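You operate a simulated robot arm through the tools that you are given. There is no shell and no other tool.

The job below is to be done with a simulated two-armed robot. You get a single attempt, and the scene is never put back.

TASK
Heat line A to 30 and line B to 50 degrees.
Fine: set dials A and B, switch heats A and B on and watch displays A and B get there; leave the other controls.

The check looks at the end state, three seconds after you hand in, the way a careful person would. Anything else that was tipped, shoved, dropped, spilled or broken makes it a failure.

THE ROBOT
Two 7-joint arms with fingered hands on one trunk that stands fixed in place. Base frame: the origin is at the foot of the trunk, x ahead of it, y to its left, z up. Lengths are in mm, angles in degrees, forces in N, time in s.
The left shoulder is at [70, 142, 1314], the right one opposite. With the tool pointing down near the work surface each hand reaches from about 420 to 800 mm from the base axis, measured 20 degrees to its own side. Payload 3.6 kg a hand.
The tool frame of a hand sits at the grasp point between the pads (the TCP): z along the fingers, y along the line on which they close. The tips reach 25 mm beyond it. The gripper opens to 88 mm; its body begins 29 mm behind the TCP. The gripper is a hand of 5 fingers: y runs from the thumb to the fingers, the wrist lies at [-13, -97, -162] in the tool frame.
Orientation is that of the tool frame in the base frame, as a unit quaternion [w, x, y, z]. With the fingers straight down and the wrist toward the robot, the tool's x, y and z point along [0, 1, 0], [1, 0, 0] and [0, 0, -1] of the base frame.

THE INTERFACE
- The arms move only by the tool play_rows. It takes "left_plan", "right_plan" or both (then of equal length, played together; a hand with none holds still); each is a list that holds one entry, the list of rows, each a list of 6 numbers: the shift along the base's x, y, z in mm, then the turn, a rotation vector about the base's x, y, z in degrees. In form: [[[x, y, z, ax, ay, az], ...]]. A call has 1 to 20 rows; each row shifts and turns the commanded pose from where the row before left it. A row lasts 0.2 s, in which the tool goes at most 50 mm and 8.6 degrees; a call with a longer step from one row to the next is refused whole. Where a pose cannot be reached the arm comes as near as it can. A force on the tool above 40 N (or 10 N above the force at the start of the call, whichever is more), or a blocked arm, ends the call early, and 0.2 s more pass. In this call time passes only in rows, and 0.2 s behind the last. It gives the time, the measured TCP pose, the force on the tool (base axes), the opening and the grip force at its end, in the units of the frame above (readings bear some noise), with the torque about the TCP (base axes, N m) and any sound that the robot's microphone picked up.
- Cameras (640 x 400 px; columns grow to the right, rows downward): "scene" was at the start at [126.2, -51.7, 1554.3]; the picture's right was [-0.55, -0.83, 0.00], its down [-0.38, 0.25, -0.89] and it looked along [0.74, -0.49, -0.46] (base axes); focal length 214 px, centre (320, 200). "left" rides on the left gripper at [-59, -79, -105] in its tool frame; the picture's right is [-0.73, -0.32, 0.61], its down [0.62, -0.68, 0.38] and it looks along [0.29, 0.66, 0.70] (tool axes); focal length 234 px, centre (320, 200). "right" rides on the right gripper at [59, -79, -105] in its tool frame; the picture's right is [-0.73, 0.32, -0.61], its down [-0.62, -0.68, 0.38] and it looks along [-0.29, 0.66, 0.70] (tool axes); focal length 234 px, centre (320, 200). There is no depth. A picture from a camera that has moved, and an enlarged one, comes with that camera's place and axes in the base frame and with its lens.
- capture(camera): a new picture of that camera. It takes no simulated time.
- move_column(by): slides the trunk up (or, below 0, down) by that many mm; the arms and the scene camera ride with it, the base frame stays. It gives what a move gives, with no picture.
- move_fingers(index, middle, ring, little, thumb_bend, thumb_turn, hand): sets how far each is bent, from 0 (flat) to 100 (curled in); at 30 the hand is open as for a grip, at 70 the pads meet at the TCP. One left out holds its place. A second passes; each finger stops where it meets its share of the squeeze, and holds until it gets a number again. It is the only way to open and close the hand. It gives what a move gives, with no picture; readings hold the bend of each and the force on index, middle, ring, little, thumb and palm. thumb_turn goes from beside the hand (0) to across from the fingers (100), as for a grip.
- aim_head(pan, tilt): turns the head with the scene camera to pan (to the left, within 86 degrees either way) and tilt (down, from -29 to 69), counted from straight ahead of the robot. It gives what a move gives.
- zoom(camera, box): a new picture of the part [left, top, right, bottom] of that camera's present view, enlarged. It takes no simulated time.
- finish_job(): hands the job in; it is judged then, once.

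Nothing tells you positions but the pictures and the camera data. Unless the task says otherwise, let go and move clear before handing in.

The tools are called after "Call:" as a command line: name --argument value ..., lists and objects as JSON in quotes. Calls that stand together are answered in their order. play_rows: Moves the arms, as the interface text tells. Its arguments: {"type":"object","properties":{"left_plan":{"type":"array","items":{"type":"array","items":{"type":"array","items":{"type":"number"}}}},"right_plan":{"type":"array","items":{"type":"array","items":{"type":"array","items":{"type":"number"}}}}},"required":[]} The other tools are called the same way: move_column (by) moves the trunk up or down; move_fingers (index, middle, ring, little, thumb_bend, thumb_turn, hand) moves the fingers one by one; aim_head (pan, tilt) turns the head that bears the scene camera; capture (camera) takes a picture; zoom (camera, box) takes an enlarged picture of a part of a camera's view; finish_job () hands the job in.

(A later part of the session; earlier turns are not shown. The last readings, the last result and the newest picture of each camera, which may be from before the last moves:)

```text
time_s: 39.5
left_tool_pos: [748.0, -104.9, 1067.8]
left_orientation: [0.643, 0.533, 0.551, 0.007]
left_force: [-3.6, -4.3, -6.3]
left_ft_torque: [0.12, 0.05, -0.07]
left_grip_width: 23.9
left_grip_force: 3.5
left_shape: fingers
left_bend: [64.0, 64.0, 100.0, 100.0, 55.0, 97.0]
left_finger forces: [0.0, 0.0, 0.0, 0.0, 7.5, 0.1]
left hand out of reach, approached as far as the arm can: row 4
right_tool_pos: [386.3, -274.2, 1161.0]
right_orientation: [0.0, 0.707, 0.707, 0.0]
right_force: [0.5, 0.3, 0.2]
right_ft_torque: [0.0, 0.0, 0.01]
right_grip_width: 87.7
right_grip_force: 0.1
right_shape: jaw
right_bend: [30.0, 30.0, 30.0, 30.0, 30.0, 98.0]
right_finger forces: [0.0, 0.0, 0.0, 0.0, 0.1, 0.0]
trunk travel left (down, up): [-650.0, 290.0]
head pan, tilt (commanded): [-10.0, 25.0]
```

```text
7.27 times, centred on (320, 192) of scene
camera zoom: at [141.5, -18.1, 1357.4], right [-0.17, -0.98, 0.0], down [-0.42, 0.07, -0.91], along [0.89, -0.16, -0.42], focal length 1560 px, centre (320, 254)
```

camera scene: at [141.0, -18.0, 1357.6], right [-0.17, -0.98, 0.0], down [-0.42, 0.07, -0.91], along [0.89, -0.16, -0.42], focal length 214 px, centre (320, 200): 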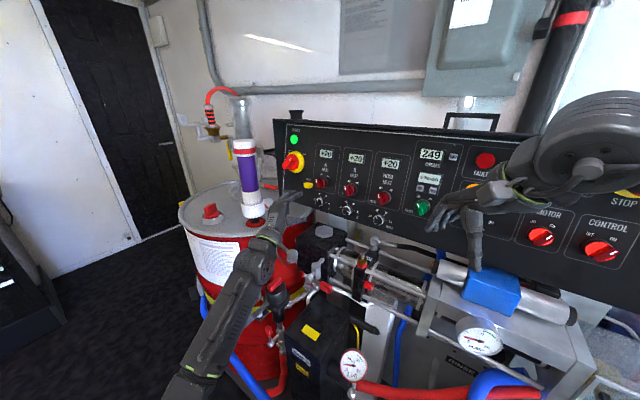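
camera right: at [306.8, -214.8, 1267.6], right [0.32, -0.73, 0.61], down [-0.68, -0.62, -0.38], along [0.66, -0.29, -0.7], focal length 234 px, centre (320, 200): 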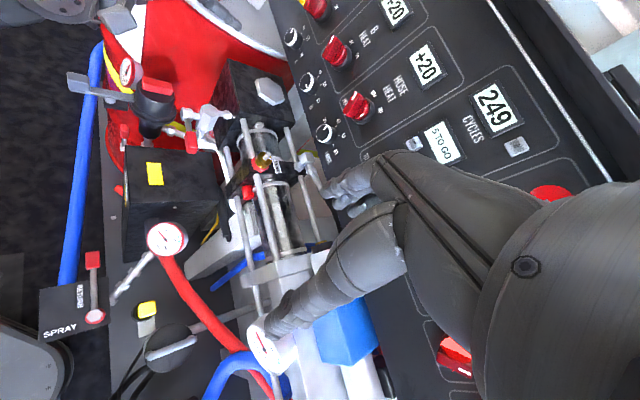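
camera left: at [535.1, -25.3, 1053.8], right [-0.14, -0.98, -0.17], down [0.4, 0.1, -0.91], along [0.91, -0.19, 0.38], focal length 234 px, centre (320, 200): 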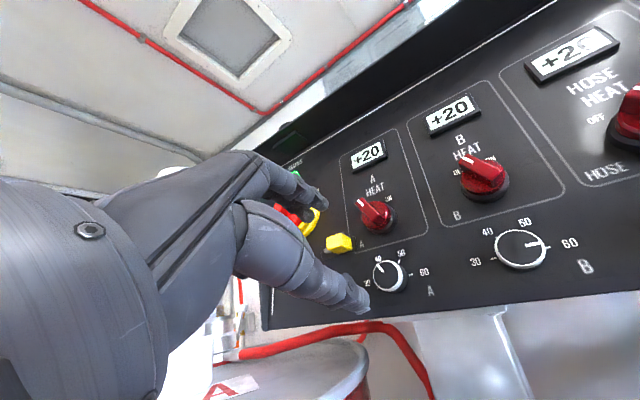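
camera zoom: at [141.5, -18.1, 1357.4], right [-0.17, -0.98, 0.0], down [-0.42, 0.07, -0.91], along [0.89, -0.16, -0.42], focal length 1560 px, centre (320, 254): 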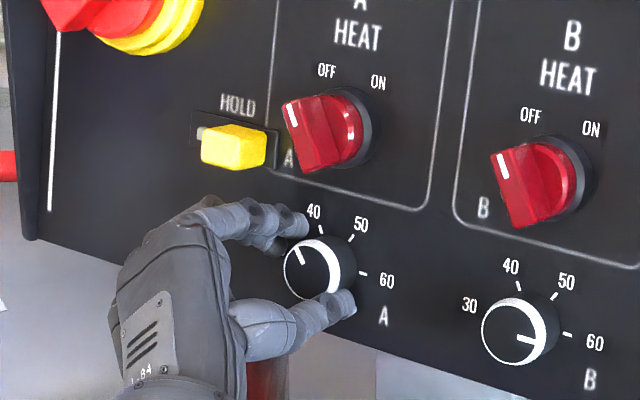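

The turn reached an arm limit at about -44° roll, so the hand drifted left and the fingers slipped off. I'll check the dial's pointer and the arm posture, then work in shorter strokes from a lower starting roll.

Call:
zoom --camera "scene" --box '[308, 190, 332, 212]'

Call:
capture --camera "scene"

Call:
capture --camera "right"

```text
16.00 times, centred on (320, 201) of scene
camera zoom: at [141.5, -18.1, 1357.4], right [-0.17, -0.98, 0.0], down [-0.42, 0.07, -0.91], along [0.89, -0.16, -0.42], focal length 3432 px, centre (320, 184)
```

zoom: 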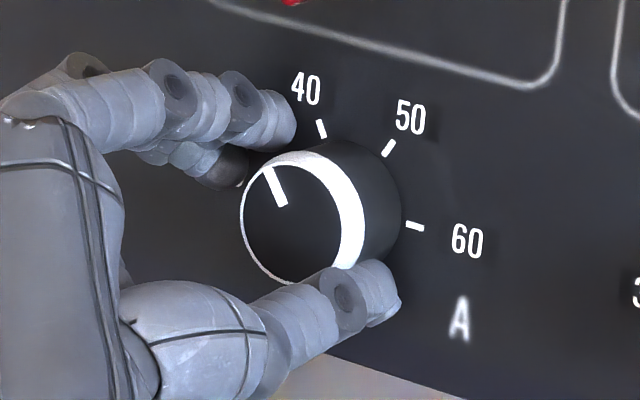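

```text
taken
camera scene: at [141.5, -18.1, 1357.4], right [-0.17, -0.98, 0.0], down [-0.42, 0.07, -0.91], along [0.89, -0.16, -0.42], focal length 214 px, centre (320, 200)
```

scene: 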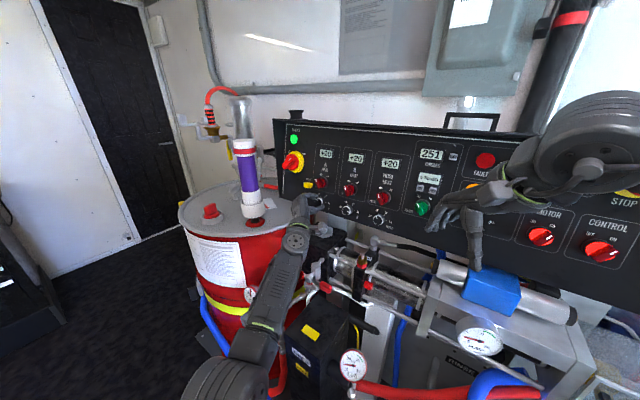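

```text
taken
camera right: at [307.1, -215.0, 1267.3], right [0.32, -0.73, 0.61], down [-0.68, -0.62, -0.38], along [0.66, -0.29, -0.7], focal length 234 px, centre (320, 200)
```

right: 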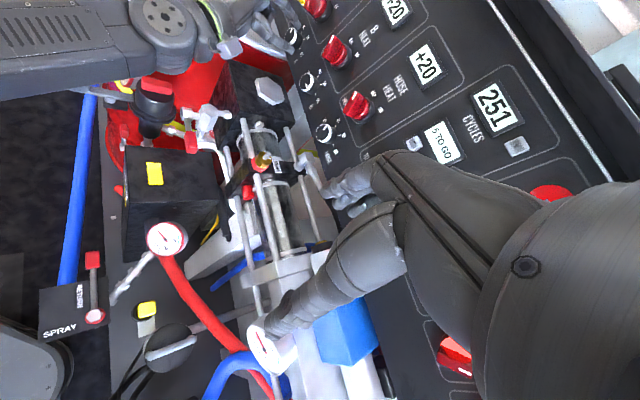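

The dial only moved about 4° because the hand drifted when it ran out of reach. I'll release, back off, roll to about -84°, re-centre and use shorter strokes with a firmer grip.

Call:
move_fingers --hand "left" --index 51 --middle 51 --thumb_bend 44

Call:
play_rows --left_plan '[[[-7, 6.9, 1.85, 0, 0, 0], [-7, 6.9, 1.85, 0, 0, 0], [0, 0, 0, 5.6, -5.5, -1.48], [0, 0, 0, 5.6, -5.5, -1.48], [0, 0, 0, 5.6, -5.5, -1.48], [0, 0, 0, 5.6, -5.5, -1.48], [0, 0, 0, 5.6, -5.5, -1.48]]]'

Call:
zoom --camera "left" --box '[270, 150, 430, 310]'

Call:
zoom --camera "scene" --box '[290, 165, 350, 220]'

```text
time_s: 40.5
left_tool_pos: [745.6, -104.1, 1064.5]
left_orientation: [0.641, 0.533, 0.552, 0.007]
left_force: [-0.2, -0.3, 0.4]
left_ft_torque: [-0.02, 0.0, -0.01]
left_grip_width: 46.9
left_grip_force: 0.1
left_shape: fingers
left_bend: [51.0, 51.0, 100.0, 100.0, 44.0, 97.0]
left_finger forces: [0.1, 0.0, 0.0, 0.1, 0.1, 0.0]
right_tool_pos: [385.0, -274.7, 1162.0]
right_orientation: [0.0, 0.707, 0.707, 0.001]
right_force: [0.7, 0.2, 0.0]
right_ft_torque: [-0.01, -0.01, -0.01]
right_grip_width: 87.4
right_grip_force: 0.2
right_shape: jaw
right_bend: [30.0, 30.0, 30.0, 30.0, 30.0, 98.0]
right_finger forces: [0.0, 0.0, 0.1, 0.0, 0.1, 0.0]
trunk travel left (down, up): [-650.0, 290.0]
head pan, tilt (commanded): [-10.0, 25.0]
```

```text
time_s: 42.1
left_tool_pos: [733.8, -101.6, 1065.9]
left_orientation: [0.606, 0.691, 0.329, 0.217]
left_force: [0.1, -0.1, 0.2]
left_ft_torque: [0.0, 0.0, -0.01]
left_grip_width: 46.9
left_grip_force: 0.0
left_shape: fingers
left_bend: [51.0, 51.0, 100.0, 100.0, 44.0, 97.0]
left_finger forces: [0.0, 0.0, 0.0, 0.0, 0.0, 0.1]
left hand out of reach, approached as far as the arm can: row 2
right_tool_pos: [385.9, -273.6, 1163.5]
right_orientation: [0.0, 0.707, 0.707, 0.0]
right_force: [0.0, -0.9, -0.3]
right_ft_torque: [-0.02, 0.0, -0.03]
right_grip_width: 87.7
right_grip_force: 0.1
right_shape: jaw
right_bend: [30.0, 30.0, 30.0, 30.0, 30.0, 98.0]
right_finger forces: [0.1, 0.0, 0.0, 0.0, 0.0, 0.0]
trunk travel left (down, up): [-650.0, 290.0]
head pan, tilt (commanded): [-10.0, 25.0]
```

```text
2.50 times, centred on (350, 230) of left
camera zoom: at [604.9, -66.5, 1012.6], right [-0.14, -0.93, -0.35], down [0.57, 0.22, -0.8], along [0.81, -0.31, 0.49], focal length 585 px, centre (245, 125)
```

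zoom: 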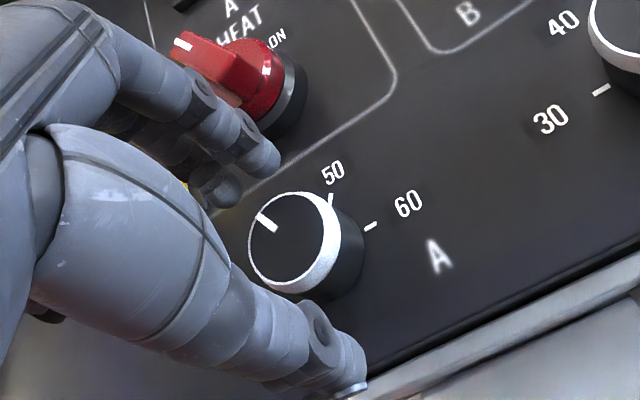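

```text
7.27 times, centred on (320, 192) of scene
camera zoom: at [140.8, -17.0, 1357.6], right [-0.17, -0.98, 0.0], down [-0.42, 0.07, -0.91], along [0.89, -0.16, -0.42], focal length 1560 px, centre (320, 254)
```

zoom: 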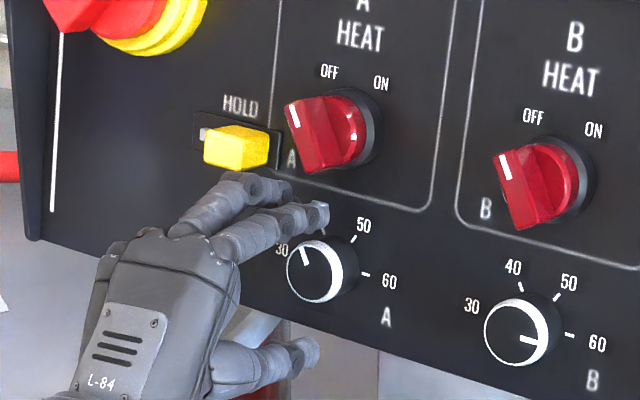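

Well centred at -84° roll. I'll advance until the tips are beside the knob and grip more firmly.

Call:
play_rows --left_plan '[[[2.46, -2.44, -0.45, 0, 0, 0], [2.46, -2.44, -0.45, 0, 0, 0], [2.46, -2.44, -0.45, 0, 0, 0], [2.1, -2.06, -0.45, 0, 0, 0]]]'

Call:
move_fingers --hand "left" --index 75 --middle 75 --thumb_bend 75

Call:
zoom --camera "left" --box '[270, 150, 430, 310]'

Call:
zoom --camera "scene" --box '[308, 190, 332, 212]'

```text
time_s: 43.1
left_tool_pos: [743.6, -110.5, 1065.6]
left_orientation: [0.605, 0.69, 0.332, 0.218]
left_force: [0.1, 0.0, 0.7]
left_ft_torque: [0.01, 0.01, -0.01]
left_grip_width: 46.6
left_grip_force: 0.1
left_shape: fingers
left_bend: [51.0, 51.0, 100.0, 100.0, 44.0, 97.0]
left_finger forces: [0.0, 0.0, 0.0, 0.1, 0.0, 0.0]
right_tool_pos: [386.7, -273.8, 1162.0]
right_orientation: [0.0, 0.707, 0.707, -0.001]
right_force: [-0.8, -0.3, -0.7]
right_ft_torque: [0.03, 0.02, 0.02]
right_grip_width: 87.7
right_grip_force: 0.0
right_shape: jaw
right_bend: [30.0, 30.0, 30.0, 30.0, 30.0, 98.0]
right_finger forces: [0.0, 0.0, 0.0, 0.1, 0.0, 0.1]
trunk travel left (down, up): [-650.0, 290.0]
head pan, tilt (commanded): [-10.0, 25.0]
```

```text
time_s: 44.1
left_tool_pos: [743.2, -109.2, 1063.9]
left_orientation: [0.606, 0.69, 0.331, 0.218]
left_force: [8.5, 0.3, 6.2]
left_ft_torque: [-0.04, -0.1, 0.1]
left_grip_width: 18.2
left_grip_force: 14.3
left_shape: fingers
left_bend: [57.0, 64.0, 100.0, 100.0, 63.0, 96.0]
left_finger forces: [9.2, 9.1, 0.0, 0.0, 9.8, 0.0]
right_tool_pos: [386.0, -273.9, 1161.8]
right_orientation: [0.0, 0.707, 0.707, 0.001]
right_force: [0.5, -0.8, 0.1]
right_ft_torque: [-0.02, 0.0, -0.03]
right_grip_width: 87.9
right_grip_force: 0.1
right_shape: jaw
right_bend: [30.0, 30.0, 30.0, 30.0, 30.0, 98.0]
right_finger forces: [0.0, 0.0, 0.1, 0.0, 0.1, 0.1]
trunk travel left (down, up): [-650.0, 290.0]
head pan, tilt (commanded): [-10.0, 25.0]
```

```text
2.50 times, centred on (350, 230) of left
camera zoom: at [615.0, -76.3, 1011.1], right [-0.14, -0.93, -0.35], down [0.56, 0.22, -0.8], along [0.81, -0.3, 0.49], focal length 585 px, centre (245, 125)
```

zoom: 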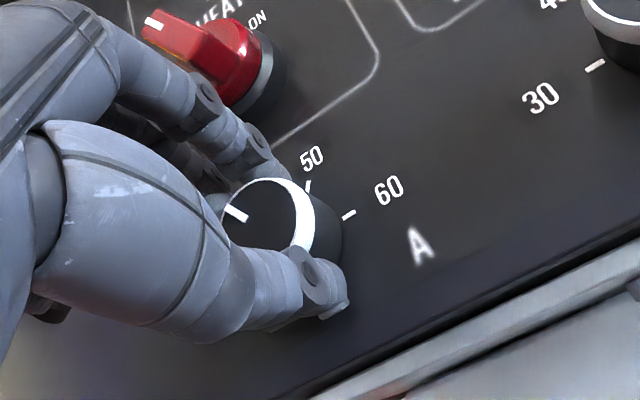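

```text
16.00 times, centred on (320, 201) of scene
camera zoom: at [141.7, -17.1, 1357.6], right [-0.17, -0.98, 0.0], down [-0.42, 0.07, -0.91], along [0.89, -0.16, -0.42], focal length 3432 px, centre (320, 184)
```

zoom: 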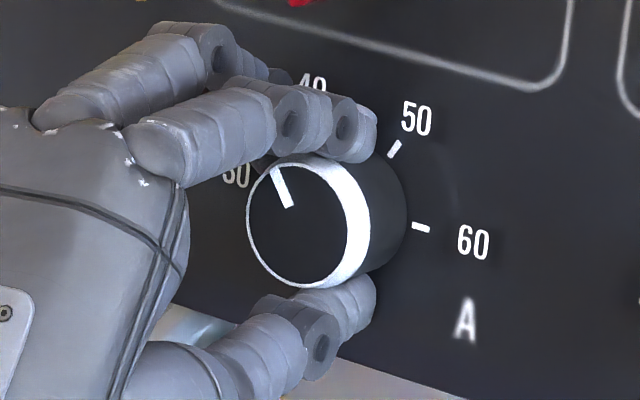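

The grip is firm, about 9 N per finger. I'll turn 30° counter-clockwise.

Call:
play_rows --left_plan '[[[0, 0, 0, -5.27, 5.16, 1.39], [0, 0, 0, -5.27, 5.16, 1.39], [0, 0, 0, -5.27, 5.16, 1.39], [0, 0, 0, -5.27, 5.16, 1.39]]]'

Call:
zoom --camera "left" --box '[270, 150, 430, 310]'

Call:
zoom --camera "scene" --box '[308, 190, 332, 212]'

```text
time_s: 45.1
left_tool_pos: [743.5, -110.2, 1063.6]
left_orientation: [0.641, 0.579, 0.502, 0.056]
left_force: [2.0, 3.5, -2.0]
left_ft_torque: [0.1, 0.05, 0.02]
left_grip_width: 18.1
left_grip_force: 15.2
left_shape: fingers
left_bend: [71.0, 72.0, 100.0, 100.0, 63.0, 96.0]
left_finger forces: [7.8, 9.1, 0.0, 0.0, 13.2, 0.0]
right_tool_pos: [387.0, -273.3, 1161.6]
right_orientation: [-0.001, 0.707, 0.707, -0.001]
right_force: [-0.3, -0.5, 0.0]
right_ft_torque: [-0.02, 0.01, 0.0]
right_grip_width: 87.4
right_grip_force: 0.1
right_shape: jaw
right_bend: [30.0, 30.0, 30.0, 30.0, 30.0, 98.0]
right_finger forces: [0.0, 0.0, 0.0, 0.1, 0.0, 0.0]
trunk travel left (down, up): [-650.0, 290.0]
head pan, tilt (commanded): [-10.0, 25.0]
```

```text
2.50 times, centred on (350, 230) of left
camera zoom: at [601.9, -101.9, 1052.9], right [-0.09, -0.99, 0.06], down [0.23, -0.08, -0.97], along [0.97, -0.08, 0.24], focal length 585 px, centre (245, 125)
```

zoom: 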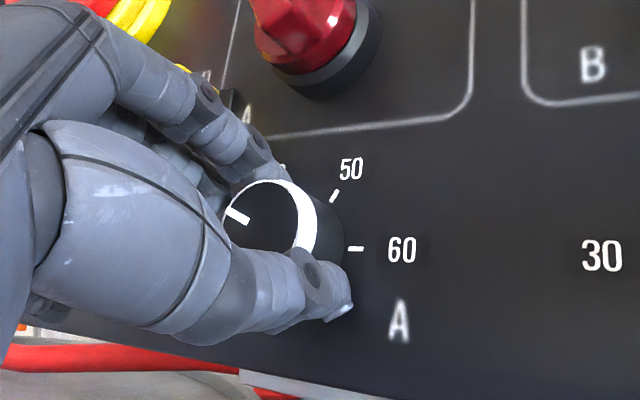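

```text
16.00 times, centred on (320, 201) of scene
camera zoom: at [142.0, -16.8, 1357.4], right [-0.17, -0.98, 0.0], down [-0.42, 0.07, -0.91], along [0.89, -0.16, -0.42], focal length 3432 px, centre (320, 184)
```

zoom: 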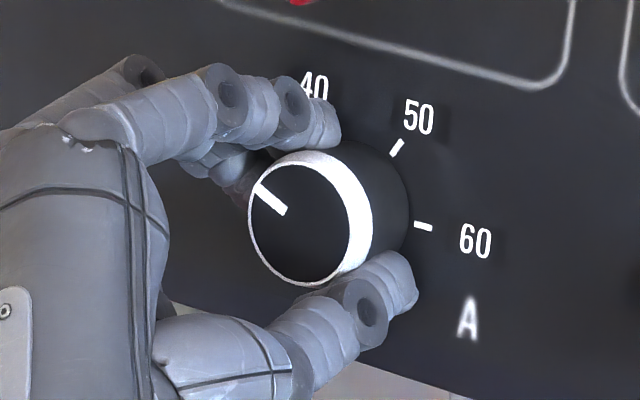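

The dial followed, and the pointer is now at about -62° (≈34.6). I'll release, step back, roll back and take a second stroke of about 28°.

Call:
move_fingers --hand "left" --index 50 --middle 50 --thumb_bend 44

Call:
play_rows --left_plan '[[[-5.6, 5.5, 1.48, 0, 0, 0], [-5.6, 5.5, 1.48, 0, 0, 0], [0, 0, 0, 5.27, -5.16, -1.39], [0, 0, 0, 5.27, -5.16, -1.39], [0, 0, 0, 5.27, -5.16, -1.39], [0, 0, 0, 5.27, -5.16, -1.39]]]'

Call:
zoom --camera "left" --box '[270, 150, 430, 310]'

Call:
zoom --camera "scene" --box '[308, 190, 332, 212]'

```text
time_s: 46.1
left_tool_pos: [742.4, -109.9, 1065.7]
left_orientation: [0.641, 0.579, 0.501, 0.056]
left_force: [-0.8, 0.3, 0.0]
left_ft_torque: [-0.02, 0.01, -0.01]
left_grip_width: 47.7
left_grip_force: 0.2
left_shape: fingers
left_bend: [50.0, 50.0, 100.0, 100.0, 44.0, 97.0]
left_finger forces: [0.0, 0.7, 0.0, 0.1, 0.0, 0.0]
right_tool_pos: [384.8, -274.2, 1162.6]
right_orientation: [0.0, 0.707, 0.707, 0.0]
right_force: [-1.0, 0.0, 0.3]
right_ft_torque: [0.01, -0.02, 0.01]
right_grip_width: 87.6
right_grip_force: 0.1
right_shape: jaw
right_bend: [30.0, 30.0, 30.0, 30.0, 30.0, 98.0]
right_finger forces: [0.0, 0.0, 0.0, 0.0, 0.0, 0.1]
trunk travel left (down, up): [-650.0, 290.0]
head pan, tilt (commanded): [-10.0, 25.0]
```

```text
time_s: 47.5
left_tool_pos: [730.7, -99.9, 1067.1]
left_orientation: [0.606, 0.69, 0.33, 0.218]
left_force: [-0.1, 1.1, -0.8]
left_ft_torque: [0.0, -0.01, -0.01]
left_grip_width: 47.8
left_grip_force: 0.0
left_shape: fingers
left_bend: [50.0, 50.0, 100.0, 100.0, 44.0, 97.0]
left_finger forces: [0.0, 0.1, 0.1, 0.0, 0.0, 0.0]
right_tool_pos: [386.0, -273.2, 1162.0]
right_orientation: [0.0, 0.708, 0.707, 0.0]
right_force: [0.0, -0.6, -0.2]
right_ft_torque: [0.03, 0.02, -0.04]
right_grip_width: 87.7
right_grip_force: 0.0
right_shape: jaw
right_bend: [30.0, 30.0, 30.0, 30.0, 30.0, 98.0]
right_finger forces: [0.1, 0.0, 0.0, 0.1, 0.0, 0.0]
trunk travel left (down, up): [-650.0, 290.0]
head pan, tilt (commanded): [-10.0, 25.0]
```

```text
2.50 times, centred on (350, 230) of left
camera zoom: at [603.3, -65.5, 1014.4], right [-0.14, -0.93, -0.35], down [0.57, 0.22, -0.8], along [0.81, -0.3, 0.5], focal length 585 px, centre (245, 125)
```

zoom: 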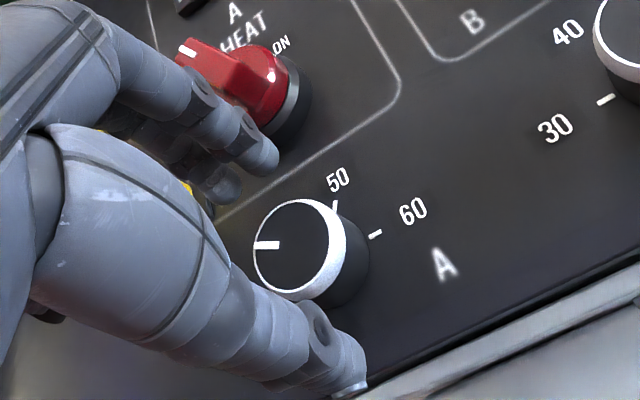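

```text
16.00 times, centred on (320, 201) of scene
camera zoom: at [141.0, -16.9, 1357.6], right [-0.17, -0.98, 0.0], down [-0.42, 0.07, -0.91], along [0.89, -0.16, -0.42], focal length 3432 px, centre (320, 184)
```

zoom: 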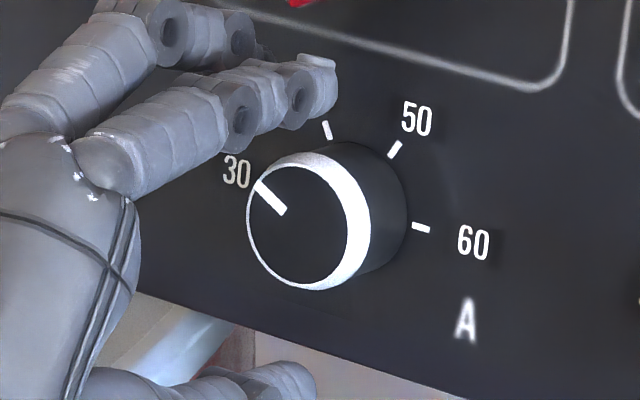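

The pointer reads about -61°, so I need 29° more. I'll advance and grip again.

Call:
play_rows --left_plan '[[[2.4, -2.35, -0.43, 0, 0, 0], [2.4, -2.35, -0.43, 0, 0, 0], [2.4, -2.35, -0.43, 0, 0, 0], [2.4, -2.35, -0.43, 0, 0, 0], [2.4, -2.35, -0.43, 0, 0, 0]]]'

Call:
move_fingers --hand "left" --index 75 --middle 75 --thumb_bend 75

Call:
zoom --camera "scene" --box '[308, 190, 332, 212]'

```text
time_s: 48.7
left_tool_pos: [744.2, -110.2, 1065.9]
left_orientation: [0.606, 0.69, 0.331, 0.217]
left_force: [-1.0, 1.1, 0.8]
left_ft_torque: [-0.01, -0.05, 0.01]
left_grip_width: 47.7
left_grip_force: 0.3
left_shape: fingers
left_bend: [50.0, 50.0, 100.0, 100.0, 44.0, 97.0]
left_finger forces: [0.0, 1.8, 0.1, 0.0, 0.1, 0.1]
right_tool_pos: [385.6, -273.5, 1163.5]
right_orientation: [0.0, 0.707, 0.707, 0.0]
right_force: [0.8, 0.6, 0.1]
right_ft_torque: [-0.03, -0.02, 0.03]
right_grip_width: 87.7
right_grip_force: 0.1
right_shape: jaw
right_bend: [30.0, 30.0, 30.0, 30.0, 30.0, 98.0]
right_finger forces: [0.0, 0.1, 0.1, 0.1, 0.1, 0.1]
trunk travel left (down, up): [-650.0, 290.0]
head pan, tilt (commanded): [-10.0, 25.0]
```

```text
time_s: 49.7
left_tool_pos: [743.8, -112.1, 1066.2]
left_orientation: [0.606, 0.69, 0.331, 0.217]
left_force: [5.9, -0.1, 4.7]
left_ft_torque: [0.0, 0.0, 0.09]
left_grip_width: 17.9
left_grip_force: 14.8
left_shape: fingers
left_bend: [71.0, 64.0, 100.0, 100.0, 62.0, 96.0]
left_finger forces: [9.0, 8.2, 0.0, 0.1, 12.4, 0.1]
right_tool_pos: [385.6, -273.8, 1162.1]
right_orientation: [0.0, 0.707, 0.707, 0.0]
right_force: [-0.2, 0.4, -0.2]
right_ft_torque: [0.0, -0.01, -0.02]
right_grip_width: 87.6
right_grip_force: 0.1
right_shape: jaw
right_bend: [30.0, 30.0, 30.0, 30.0, 30.0, 98.0]
right_finger forces: [0.1, 0.1, 0.0, 0.0, 0.0, 0.0]
trunk travel left (down, up): [-650.0, 290.0]
head pan, tilt (commanded): [-10.0, 25.0]
```

```text
16.00 times, centred on (320, 201) of scene
camera zoom: at [141.5, -16.9, 1357.6], right [-0.17, -0.98, 0.0], down [-0.42, 0.07, -0.91], along [0.89, -0.16, -0.42], focal length 3432 px, centre (320, 184)
```

zoom: 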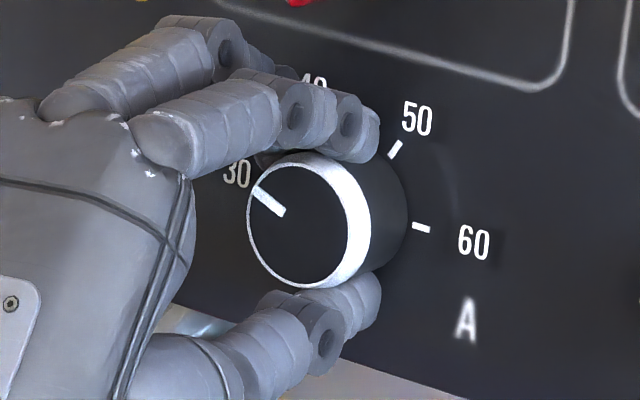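

Gripped again. I'll turn 27° and check.

Call:
play_rows --left_plan '[[[0, 0, 0, -4.74, 4.64, 1.25], [0, 0, 0, -4.74, 4.64, 1.25], [0, 0, 0, -4.74, 4.64, 1.25], [0, 0, 0, -4.74, 4.64, 1.25]]]'

Call:
zoom --camera "scene" --box '[308, 190, 332, 212]'

Call:
zoom --camera "left" --box '[310, 180, 390, 250]'

```text
time_s: 50.7
left_tool_pos: [745.0, -110.8, 1065.4]
left_orientation: [0.639, 0.591, 0.486, 0.072]
left_force: [3.0, 2.4, -1.1]
left_ft_torque: [0.15, 0.07, -0.08]
left_grip_width: 17.8
left_grip_force: 16.8
left_shape: fingers
left_bend: [72.0, 64.0, 100.0, 100.0, 62.0, 97.0]
left_finger forces: [8.4, 7.9, 0.0, 0.1, 17.0, 0.0]
right_tool_pos: [386.5, -273.7, 1160.8]
right_orientation: [0.0, 0.707, 0.707, 0.0]
right_force: [0.1, -0.5, 0.1]
right_ft_torque: [0.0, 0.02, 0.0]
right_grip_width: 87.8
right_grip_force: 0.0
right_shape: jaw
right_bend: [30.0, 30.0, 30.0, 30.0, 30.0, 98.0]
right_finger forces: [0.0, 0.0, 0.0, 0.0, 0.0, 0.1]
trunk travel left (down, up): [-650.0, 290.0]
head pan, tilt (commanded): [-10.0, 25.0]
```

```text
16.00 times, centred on (320, 201) of scene
camera zoom: at [141.6, -17.0, 1357.5], right [-0.17, -0.98, 0.0], down [-0.42, 0.07, -0.91], along [0.89, -0.16, -0.42], focal length 3432 px, centre (320, 184)
```

zoom: 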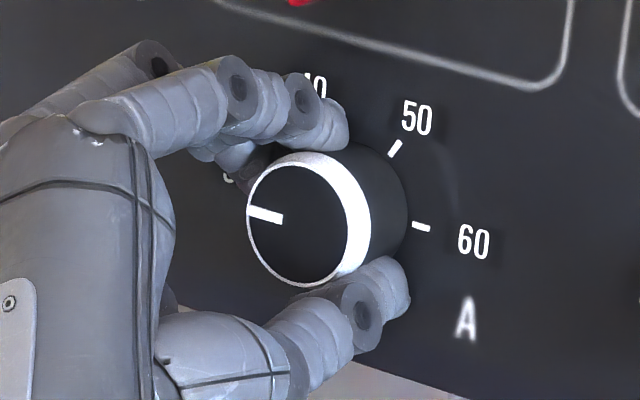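

```text
5.71 times, centred on (350, 215) of left
camera zoom: at [602.5, -101.1, 1049.6], right [-0.1, -0.99, 0.02], down [0.26, -0.05, -0.96], along [0.96, -0.1, 0.27], focal length 1338 px, centre (149, 114)
```

zoom: 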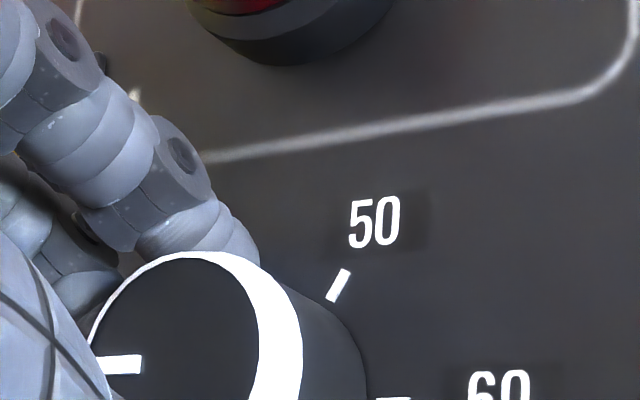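

The pointer is now level with the 60 tick on the far side, so dial A reads about 30. I'll release, back away and verify.

Call:
move_fingers --hand "left" --index 50 --middle 50 --thumb_bend 44

Call:
play_rows --left_plan '[[[-7, 6.9, 1.85, 0, 0, 0], [-7, 6.9, 1.85, 0, 0, 0], [-14, 13.8, 3.7, 0, 0, 0], [-14, 13.8, 3.7, 0, 0, 0], [-14, 13.8, 3.7, 0, 0, 0]]]'

Call:
zoom --camera "scene" --box '[308, 190, 332, 212]'

Call:
zoom --camera "left" --box '[310, 150, 450, 300]'

```text
time_s: 51.7
left_tool_pos: [743.7, -110.7, 1067.6]
left_orientation: [0.64, 0.592, 0.484, 0.072]
left_force: [-1.8, 0.0, 1.2]
left_ft_torque: [-0.02, -0.02, 0.02]
left_grip_width: 47.6
left_grip_force: 1.2
left_shape: fingers
left_bend: [50.0, 50.0, 100.0, 100.0, 44.0, 97.0]
left_finger forces: [0.0, 1.8, 0.0, 0.1, 0.0, 0.1]
right_tool_pos: [385.5, -275.1, 1161.7]
right_orientation: [0.001, 0.707, 0.707, 0.0]
right_force: [-0.2, 0.2, -0.6]
right_ft_torque: [-0.04, 0.02, -0.01]
right_grip_width: 87.8
right_grip_force: 0.1
right_shape: jaw
right_bend: [30.0, 30.0, 30.0, 30.0, 30.0, 98.0]
right_finger forces: [0.1, 0.1, 0.0, 0.1, 0.1, 0.0]
trunk travel left (down, up): [-650.0, 290.0]
head pan, tilt (commanded): [-10.0, 25.0]
```

```text
time_s: 52.9
left_tool_pos: [686.8, -55.9, 1080.1]
left_orientation: [0.64, 0.592, 0.485, 0.072]
left_force: [-0.6, -1.0, 0.0]
left_ft_torque: [0.01, 0.02, -0.01]
left_grip_width: 47.8
left_grip_force: 0.0
left_shape: fingers
left_bend: [50.0, 50.0, 100.0, 100.0, 44.0, 97.0]
left_finger forces: [0.1, 0.0, 0.0, 0.0, 0.0, 0.0]
right_tool_pos: [385.2, -274.9, 1161.9]
right_orientation: [0.001, 0.707, 0.707, 0.0]
right_force: [-0.3, -0.5, 0.6]
right_ft_torque: [-0.03, -0.01, 0.0]
right_grip_width: 87.9
right_grip_force: 0.0
right_shape: jaw
right_bend: [30.0, 30.0, 30.0, 30.0, 30.0, 98.0]
right_finger forces: [0.1, 0.1, 0.1, 0.0, 0.0, 0.0]
trunk travel left (down, up): [-650.0, 290.0]
head pan, tilt (commanded): [-10.0, 25.0]
```

```text
16.00 times, centred on (320, 201) of scene
camera zoom: at [140.3, -16.7, 1357.7], right [-0.17, -0.98, 0.0], down [-0.42, 0.07, -0.91], along [0.89, -0.16, -0.42], focal length 3432 px, centre (320, 184)
```

zoom: 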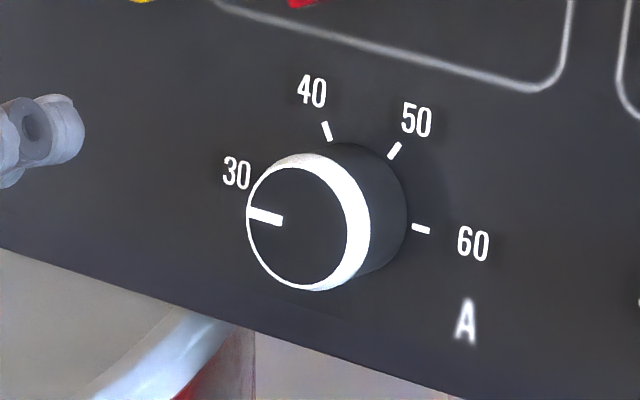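

```text
2.67 times, centred on (380, 225) of left
camera zoom: at [544.7, -45.5, 1064.2], right [-0.1, -0.99, 0.02], down [0.27, -0.04, -0.96], along [0.96, -0.1, 0.27], focal length 624 px, centre (160, 133)
```

zoom: 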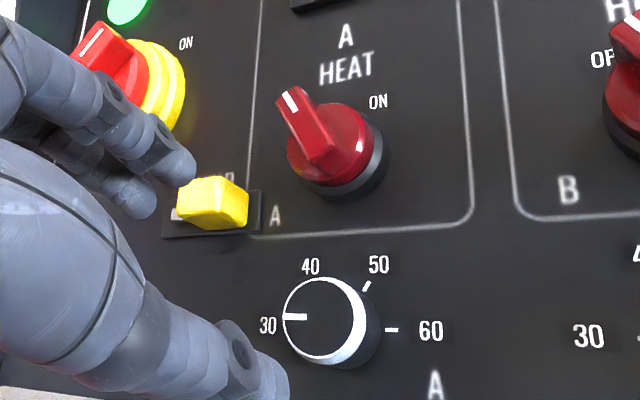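

Dial A sits at 30. Next is switch A: its bar points 30° left (OFF) and needs 60° clockwise. I'll make a pointing hand (index only) to push the upper half of the bar rightward, staying clear of HOLD, and set up 80 mm out first.

Call:
move_fingers --hand "left" --index 52 --middle 100 --ring 100 --little 100 --thumb_bend 40

Call:
play_rows --left_plan '[[[9.1, -1.45, 8.05, 2.28, -2.24, -0.6], [9.1, -1.45, 8.05, 2.28, -2.24, -0.6], [9.1, -1.45, 8.05, 2.28, -2.24, -0.6], [9.1, -1.45, 8.05, 2.28, -2.24, -0.6]]]'

Call:
zoom --camera "left" --box '[260, 130, 440, 300]'

Call:
zoom --camera "scene" --box '[290, 155, 350, 210]'

```text
time_s: 53.9
left_tool_pos: [688.8, -56.7, 1081.0]
left_orientation: [0.64, 0.593, 0.483, 0.071]
left_force: [0.2, 0.2, 0.7]
left_ft_torque: [0.01, 0.02, -0.01]
left_grip_width: 50.4
left_grip_force: 0.0
left_shape: fingers
left_bend: [52.0, 100.0, 100.0, 100.0, 40.0, 97.0]
left_finger forces: [0.0, 0.1, 0.0, 0.1, 0.0, 0.0]
right_tool_pos: [385.4, -273.8, 1162.2]
right_orientation: [0.0, 0.706, 0.708, 0.0]
right_force: [-0.5, 0.1, 0.2]
right_ft_torque: [-0.01, -0.01, 0.01]
right_grip_width: 87.6
right_grip_force: 0.0
right_shape: jaw
right_bend: [30.0, 30.0, 30.0, 30.0, 30.0, 98.0]
right_finger forces: [0.1, 0.1, 0.0, 0.1, 0.0, 0.1]
trunk travel left (down, up): [-650.0, 290.0]
head pan, tilt (commanded): [-10.0, 25.0]
```

```text
time_s: 54.9
left_tool_pos: [723.7, -60.4, 1112.9]
left_orientation: [0.627, 0.644, 0.414, 0.144]
left_force: [-0.2, -0.8, -0.5]
left_ft_torque: [0.01, -0.02, 0.0]
left_grip_width: 50.1
left_grip_force: 0.1
left_shape: fingers
left_bend: [52.0, 100.0, 100.0, 100.0, 40.0, 97.0]
left_finger forces: [0.1, 0.1, 0.0, 0.1, 0.1, 0.0]
right_tool_pos: [386.4, -273.8, 1162.1]
right_orientation: [-0.001, 0.707, 0.707, 0.0]
right_force: [0.3, -0.2, 0.2]
right_ft_torque: [-0.02, -0.02, 0.04]
right_grip_width: 87.6
right_grip_force: 0.0
right_shape: jaw
right_bend: [30.0, 30.0, 30.0, 30.0, 30.0, 98.0]
right_finger forces: [0.0, 0.1, 0.0, 0.1, 0.0, 0.0]
trunk travel left (down, up): [-650.0, 290.0]
head pan, tilt (commanded): [-10.0, 25.0]
```

```text
2.35 times, centred on (350, 215) of left
camera zoom: at [587.3, -41.3, 1076.9], right [-0.13, -0.98, -0.16], down [0.41, 0.09, -0.91], along [0.9, -0.19, 0.39], focal length 551 px, centre (249, 165)
```

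zoom: 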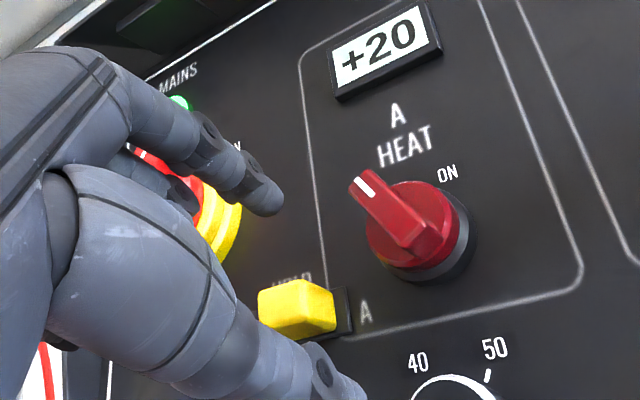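

```text
7.27 times, centred on (320, 182) of scene
camera zoom: at [141.1, -16.9, 1357.6], right [-0.17, -0.98, 0.0], down [-0.42, 0.07, -0.91], along [0.89, -0.16, -0.42], focal length 1560 px, centre (320, 327)
```

zoom: 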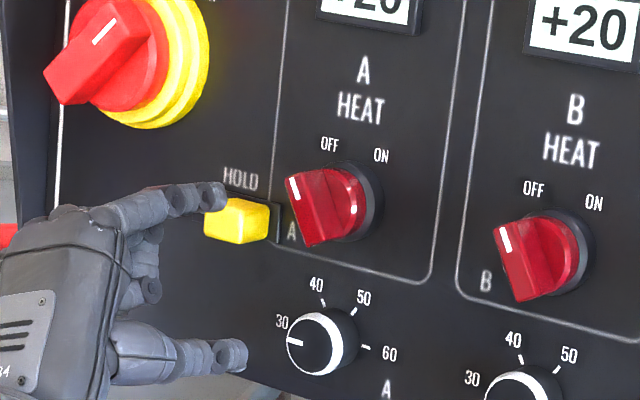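

I have a clear view of the switch: a red disc with a bar pointing to OFF, centred about 59 mm below the label. The index tip is left of it and above HOLD, so I'll go in until the tip is beside the bar.

Call:
play_rows --left_plan '[[[4.73, -4.64, -1.25, 0, 0, 0], [4.73, -4.64, -1.25, 0, 0, 0], [4.73, -4.64, -1.25, 0, 0, 0], [4.73, -4.64, -1.25, 0, 0, 0], [4.73, -4.64, -1.25, 0, 0, 0]]]'

Call:
zoom --camera "left" --box '[260, 130, 440, 300]'

Call:
zoom --camera "scene" --box '[290, 155, 350, 210]'

```text
time_s: 56.1
left_tool_pos: [747.5, -86.4, 1106.1]
left_orientation: [0.628, 0.644, 0.413, 0.144]
left_force: [-0.1, 0.9, -0.2]
left_ft_torque: [0.02, 0.0, -0.03]
left_grip_width: 50.5
left_grip_force: 0.1
left_shape: fingers
left_bend: [52.0, 100.0, 100.0, 100.0, 40.0, 97.0]
left_finger forces: [0.0, 0.0, 0.1, 0.0, 0.0, 0.1]
right_tool_pos: [386.0, -273.7, 1162.0]
right_orientation: [0.0, 0.707, 0.707, 0.0]
right_force: [-0.3, -0.7, -0.4]
right_ft_torque: [-0.04, -0.02, -0.01]
right_grip_width: 87.6
right_grip_force: 0.0
right_shape: jaw
right_bend: [30.0, 30.0, 30.0, 30.0, 30.0, 98.0]
right_finger forces: [0.0, 0.0, 0.0, 0.0, 0.0, 0.0]
trunk travel left (down, up): [-650.0, 290.0]
head pan, tilt (commanded): [-10.0, 25.0]
```

```text
2.35 times, centred on (350, 215) of left
camera zoom: at [610.0, -65.3, 1071.3], right [-0.13, -0.98, -0.16], down [0.41, 0.09, -0.91], along [0.9, -0.19, 0.39], focal length 551 px, centre (249, 165)
```

zoom: 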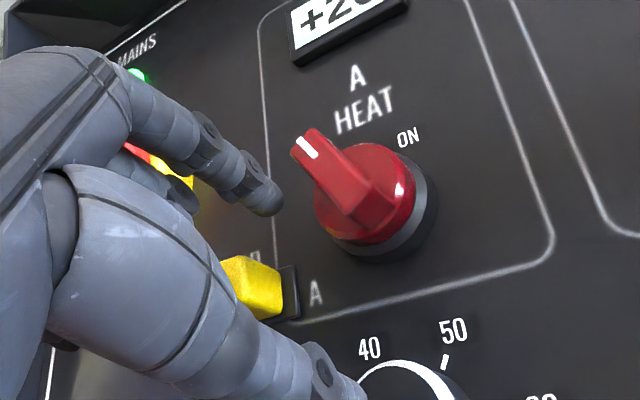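

```text
7.27 times, centred on (320, 182) of scene
camera zoom: at [140.8, -17.4, 1357.6], right [-0.17, -0.98, 0.0], down [-0.42, 0.07, -0.91], along [0.89, -0.16, -0.42], focal length 1560 px, centre (320, 327)
```

zoom: 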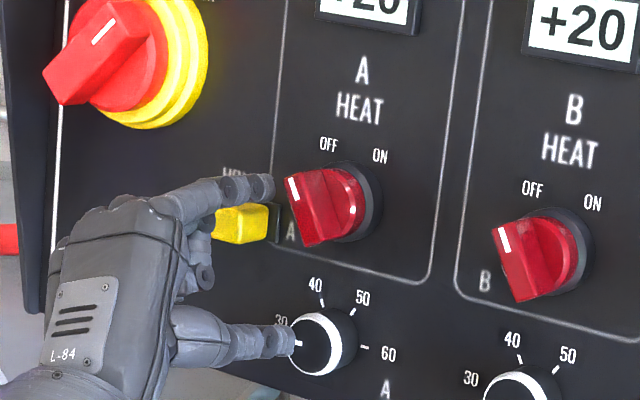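

The index tip is left of the bar with no contact yet, and the thumb floats about 10 mm above dial A's face. I'll push right along the start of the arc and look.

Call:
play_rows --left_plan '[[[-3.2, -3.1, -0.3, 0, 0, 0], [-2.7, -2.6, -0.4, 0, 0, 0], [-1.9, -2.0, 0.5, 0, 0, 0], [-1.2, -2.0, 2.0, 0, 0, 0], [-0.8, -1.6, 3.0, 0, 0, 0]]]'

Call:
zoom --camera "left" --box '[260, 130, 440, 300]'

Call:
zoom --camera "scene" --box '[290, 155, 350, 210]'

```text
time_s: 57.3
left_tool_pos: [737.8, -96.2, 1111.4]
left_orientation: [0.628, 0.644, 0.413, 0.143]
left_force: [1.0, 1.5, -0.7]
left_ft_torque: [-0.05, 0.04, 0.03]
left_grip_width: 49.3
left_grip_force: 0.9
left_shape: fingers
left_bend: [53.0, 100.0, 100.0, 100.0, 40.0, 97.0]
left_finger forces: [1.7, 0.0, 0.0, 0.0, 0.1, 0.0]
right_tool_pos: [385.9, -273.6, 1161.5]
right_orientation: [0.0, 0.707, 0.707, 0.0]
right_force: [0.0, -0.6, 0.5]
right_ft_torque: [-0.06, -0.01, 0.0]
right_grip_width: 88.0
right_grip_force: 0.0
right_shape: jaw
right_bend: [30.0, 30.0, 30.0, 30.0, 30.0, 98.0]
right_finger forces: [0.0, 0.0, 0.1, 0.0, 0.0, 0.1]
trunk travel left (down, up): [-650.0, 290.0]
head pan, tilt (commanded): [-10.0, 25.0]
```

```text
2.35 times, centred on (350, 215) of left
camera zoom: at [601.2, -76.2, 1076.4], right [-0.13, -0.98, -0.16], down [0.41, 0.09, -0.91], along [0.9, -0.19, 0.39], focal length 551 px, centre (249, 165)
```

zoom: 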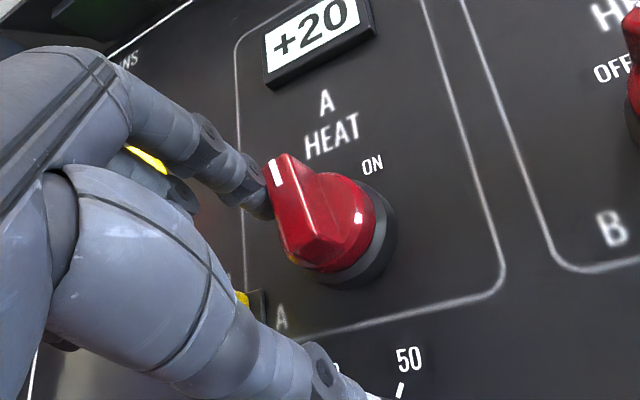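

```text
7.27 times, centred on (320, 182) of scene
camera zoom: at [141.0, -16.9, 1357.6], right [-0.17, -0.98, 0.0], down [-0.42, 0.07, -0.91], along [0.89, -0.16, -0.42], focal length 1560 px, centre (320, 327)
```

zoom: 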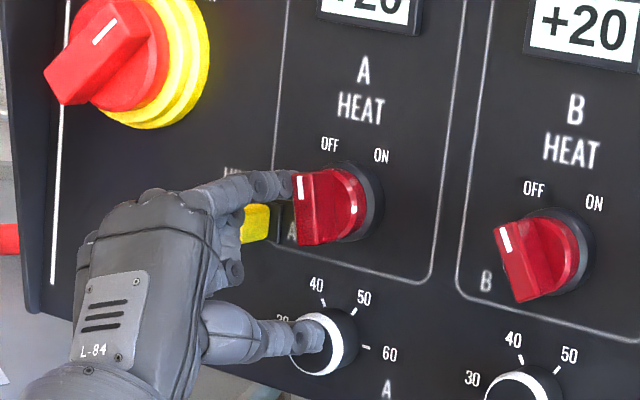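

The bar is rotating easily and is already near vertical. I'll continue along the arc to ON.

Call:
play_rows --left_plan '[[[-1.55, -2.2, 2.4, 0, 0, 0], [-1.55, -2.2, 2.4, 0, 0, 0], [-1.55, -2.2, 2.4, 0, 0, 0], [-1.45, -1.65, 0.8, 0, 0, 0], [-1.45, -1.65, 0.8, 0, 0, 0]]]'

Call:
zoom --camera "left" --box '[260, 130, 440, 300]'

Call:
zoom --camera "scene" --box '[290, 145, 350, 205]'

```text
time_s: 58.5
left_tool_pos: [731.8, -105.4, 1119.4]
left_orientation: [0.628, 0.643, 0.414, 0.143]
left_force: [2.8, 2.5, -0.4]
left_ft_torque: [-0.03, 0.06, 0.1]
left_grip_width: 51.1
left_grip_force: 1.3
left_shape: fingers
left_bend: [51.0, 100.0, 100.0, 100.0, 40.0, 97.0]
left_finger forces: [2.8, 0.1, 0.0, 0.0, 0.1, 0.0]
right_tool_pos: [386.8, -273.5, 1161.9]
right_orientation: [-0.001, 0.707, 0.707, 0.0]
right_force: [0.7, -1.3, 0.6]
right_ft_torque: [0.01, -0.01, -0.01]
right_grip_width: 87.8
right_grip_force: 0.0
right_shape: jaw
right_bend: [30.0, 30.0, 30.0, 30.0, 30.0, 98.0]
right_finger forces: [0.0, 0.1, 0.0, 0.0, 0.1, 0.0]
trunk travel left (down, up): [-650.0, 290.0]
head pan, tilt (commanded): [-10.0, 25.0]
```

```text
2.35 times, centred on (350, 215) of left
camera zoom: at [593.9, -85.6, 1084.5], right [-0.13, -0.98, -0.16], down [0.41, 0.09, -0.91], along [0.9, -0.19, 0.39], focal length 551 px, centre (249, 165)
```

zoom: 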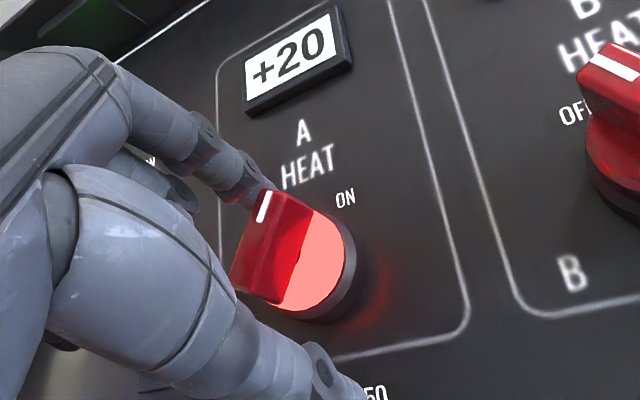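

```text
6.67 times, centred on (320, 175) of scene
camera zoom: at [141.7, -16.3, 1357.6], right [-0.17, -0.98, 0.0], down [-0.42, 0.07, -0.91], along [0.89, -0.16, -0.42], focal length 1430 px, centre (320, 367)
```

zoom: 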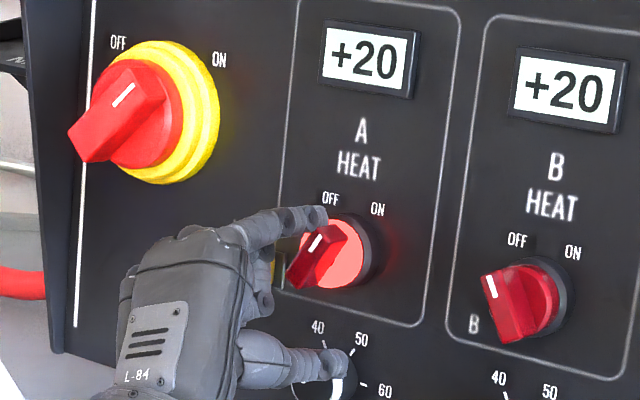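

Switch A is lit and pointing to ON. I'll back the finger off to the left and out, then check the dial and the switch.

Call:
play_rows --left_plan '[[[2.1, 2.1, 0, 0, 0, 0], [-7, 6.9, 1.85, 0, 0, 0], [-10, 10, 2.7, 0, 0, 0], [-14, 13.8, 3.7, 0, 0, 0], [-14, 13.8, 3.7, 0, 0, 0], [-14, 13.8, 3.7, 0, 0, 0]]]'

Call:
zoom --camera "scene" --box '[280, 135, 370, 220]'

Call:
zoom --camera "scene" --box '[308, 190, 332, 212]'

```text
time_s: 59.9
left_tool_pos: [672.3, -46.2, 1135.4]
left_orientation: [0.628, 0.644, 0.413, 0.142]
left_force: [-0.1, -0.6, -0.3]
left_ft_torque: [0.0, 0.02, 0.01]
left_grip_width: 50.3
left_grip_force: 0.1
left_shape: fingers
left_bend: [52.0, 100.0, 100.0, 100.0, 40.0, 97.0]
left_finger forces: [0.0, 0.0, 0.0, 0.0, 0.0, 0.1]
right_tool_pos: [384.7, -273.9, 1161.3]
right_orientation: [0.0, 0.707, 0.708, 0.0]
right_force: [-0.5, 0.5, -0.4]
right_ft_torque: [-0.01, -0.02, 0.01]
right_grip_width: 87.7
right_grip_force: 0.1
right_shape: jaw
right_bend: [30.0, 30.0, 30.0, 30.0, 30.0, 98.0]
right_finger forces: [0.0, 0.1, 0.0, 0.1, 0.0, 0.0]
trunk travel left (down, up): [-650.0, 290.0]
head pan, tilt (commanded): [-10.0, 25.0]
```

```text
4.71 times, centred on (325, 178) of scene
camera zoom: at [140.3, -16.6, 1357.7], right [-0.17, -0.98, 0.0], down [-0.42, 0.07, -0.91], along [0.89, -0.16, -0.42], focal length 1009 px, centre (296, 306)
```

zoom: 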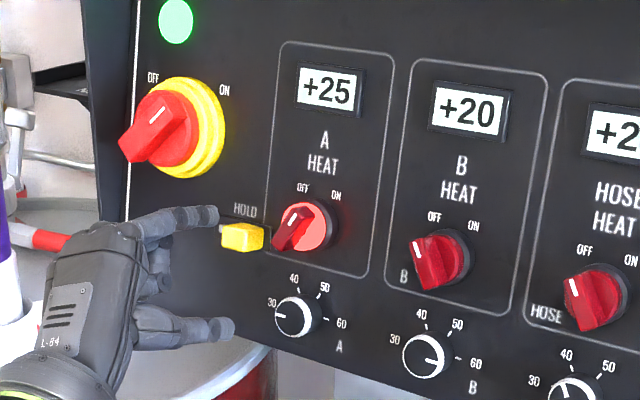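

```text
16.00 times, centred on (320, 201) of scene
camera zoom: at [140.3, -16.6, 1357.7], right [-0.17, -0.98, 0.0], down [-0.42, 0.07, -0.91], along [0.89, -0.16, -0.42], focal length 3432 px, centre (320, 184)
```

zoom: 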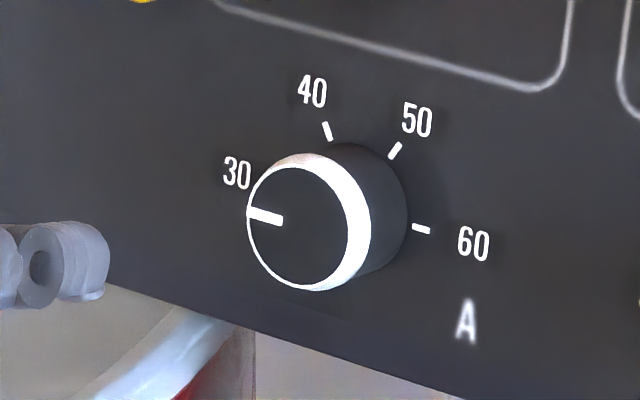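

Display A is already climbing (+25), with dial A steady at 30 and HOLD untouched. Now for dial B: I'll try the left hand there, rolled further to about -125° so the arm needn't cross as far, at 100 mm standoff.

Call:
play_rows --left_plan '[[[-6.5, -10.3, -7.1, 4.84, -4.75, -1.28], [-6.5, -10.3, -7.1, 4.84, -4.75, -1.28], [-6.5, -10.3, -7.1, 4.84, -4.75, -1.28], [-6.5, -10.3, -7.1, 4.84, -4.75, -1.28], [-6.5, -10.3, -7.1, 4.84, -4.75, -1.28], [-6.5, -10.3, -7.1, 4.84, -4.75, -1.28], [-6.5, -10.3, -7.1, 4.84, -4.75, -1.28], [-6.5, -10.3, -7.1, 4.84, -4.75, -1.28]]]'

Call:
zoom --camera "scene" --box '[230, 130, 410, 260]'

Call:
capture --camera "left"

```text
time_s: 61.7
left_tool_pos: [620.1, -130.3, 1079.0]
left_orientation: [0.49, 0.765, 0.063, 0.413]
left_force: [-0.7, 0.6, -0.7]
left_ft_torque: [0.01, 0.01, -0.01]
left_grip_width: 50.2
left_grip_force: 0.0
left_shape: fingers
left_bend: [52.0, 100.0, 100.0, 100.0, 40.0, 97.0]
left_finger forces: [0.0, 0.0, 0.0, 0.1, 0.0, 0.1]
right_tool_pos: [385.8, -274.4, 1163.6]
right_orientation: [0.0, 0.707, 0.707, 0.0]
right_force: [0.6, -0.3, 0.3]
right_ft_torque: [0.01, 0.0, -0.05]
right_grip_width: 87.8
right_grip_force: 0.0
right_shape: jaw
right_bend: [30.0, 30.0, 30.0, 30.0, 30.0, 98.0]
right_finger forces: [0.0, 0.0, 0.0, 0.0, 0.0, 0.0]
trunk travel left (down, up): [-650.0, 290.0]
head pan, tilt (commanded): [-10.0, 25.0]
```

```text
3.08 times, centred on (320, 195) of scene
camera zoom: at [140.7, -17.3, 1357.6], right [-0.17, -0.98, 0.0], down [-0.42, 0.07, -0.91], along [0.89, -0.16, -0.42], focal length 660 px, centre (320, 215)
```

zoom: 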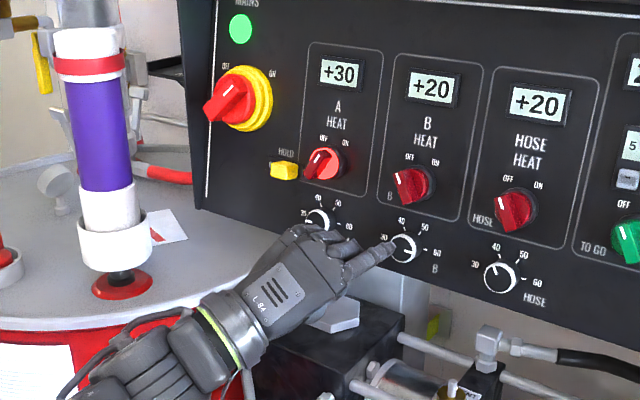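

```text
taken
camera left: at [534.8, -45.2, 1001.3], right [0.05, -0.62, -0.78], down [0.88, 0.39, -0.26], along [0.47, -0.68, 0.57], focal length 234 px, centre (320, 200)
```

left: 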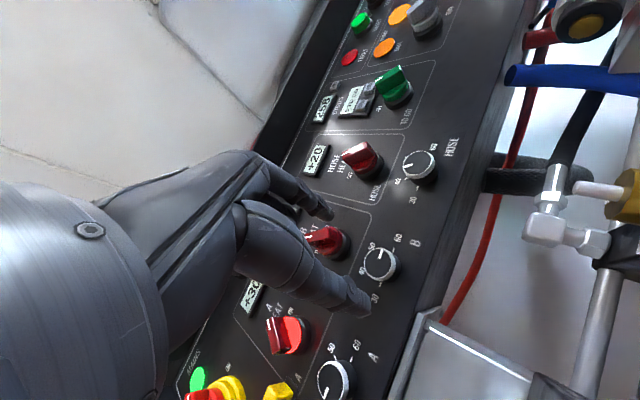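

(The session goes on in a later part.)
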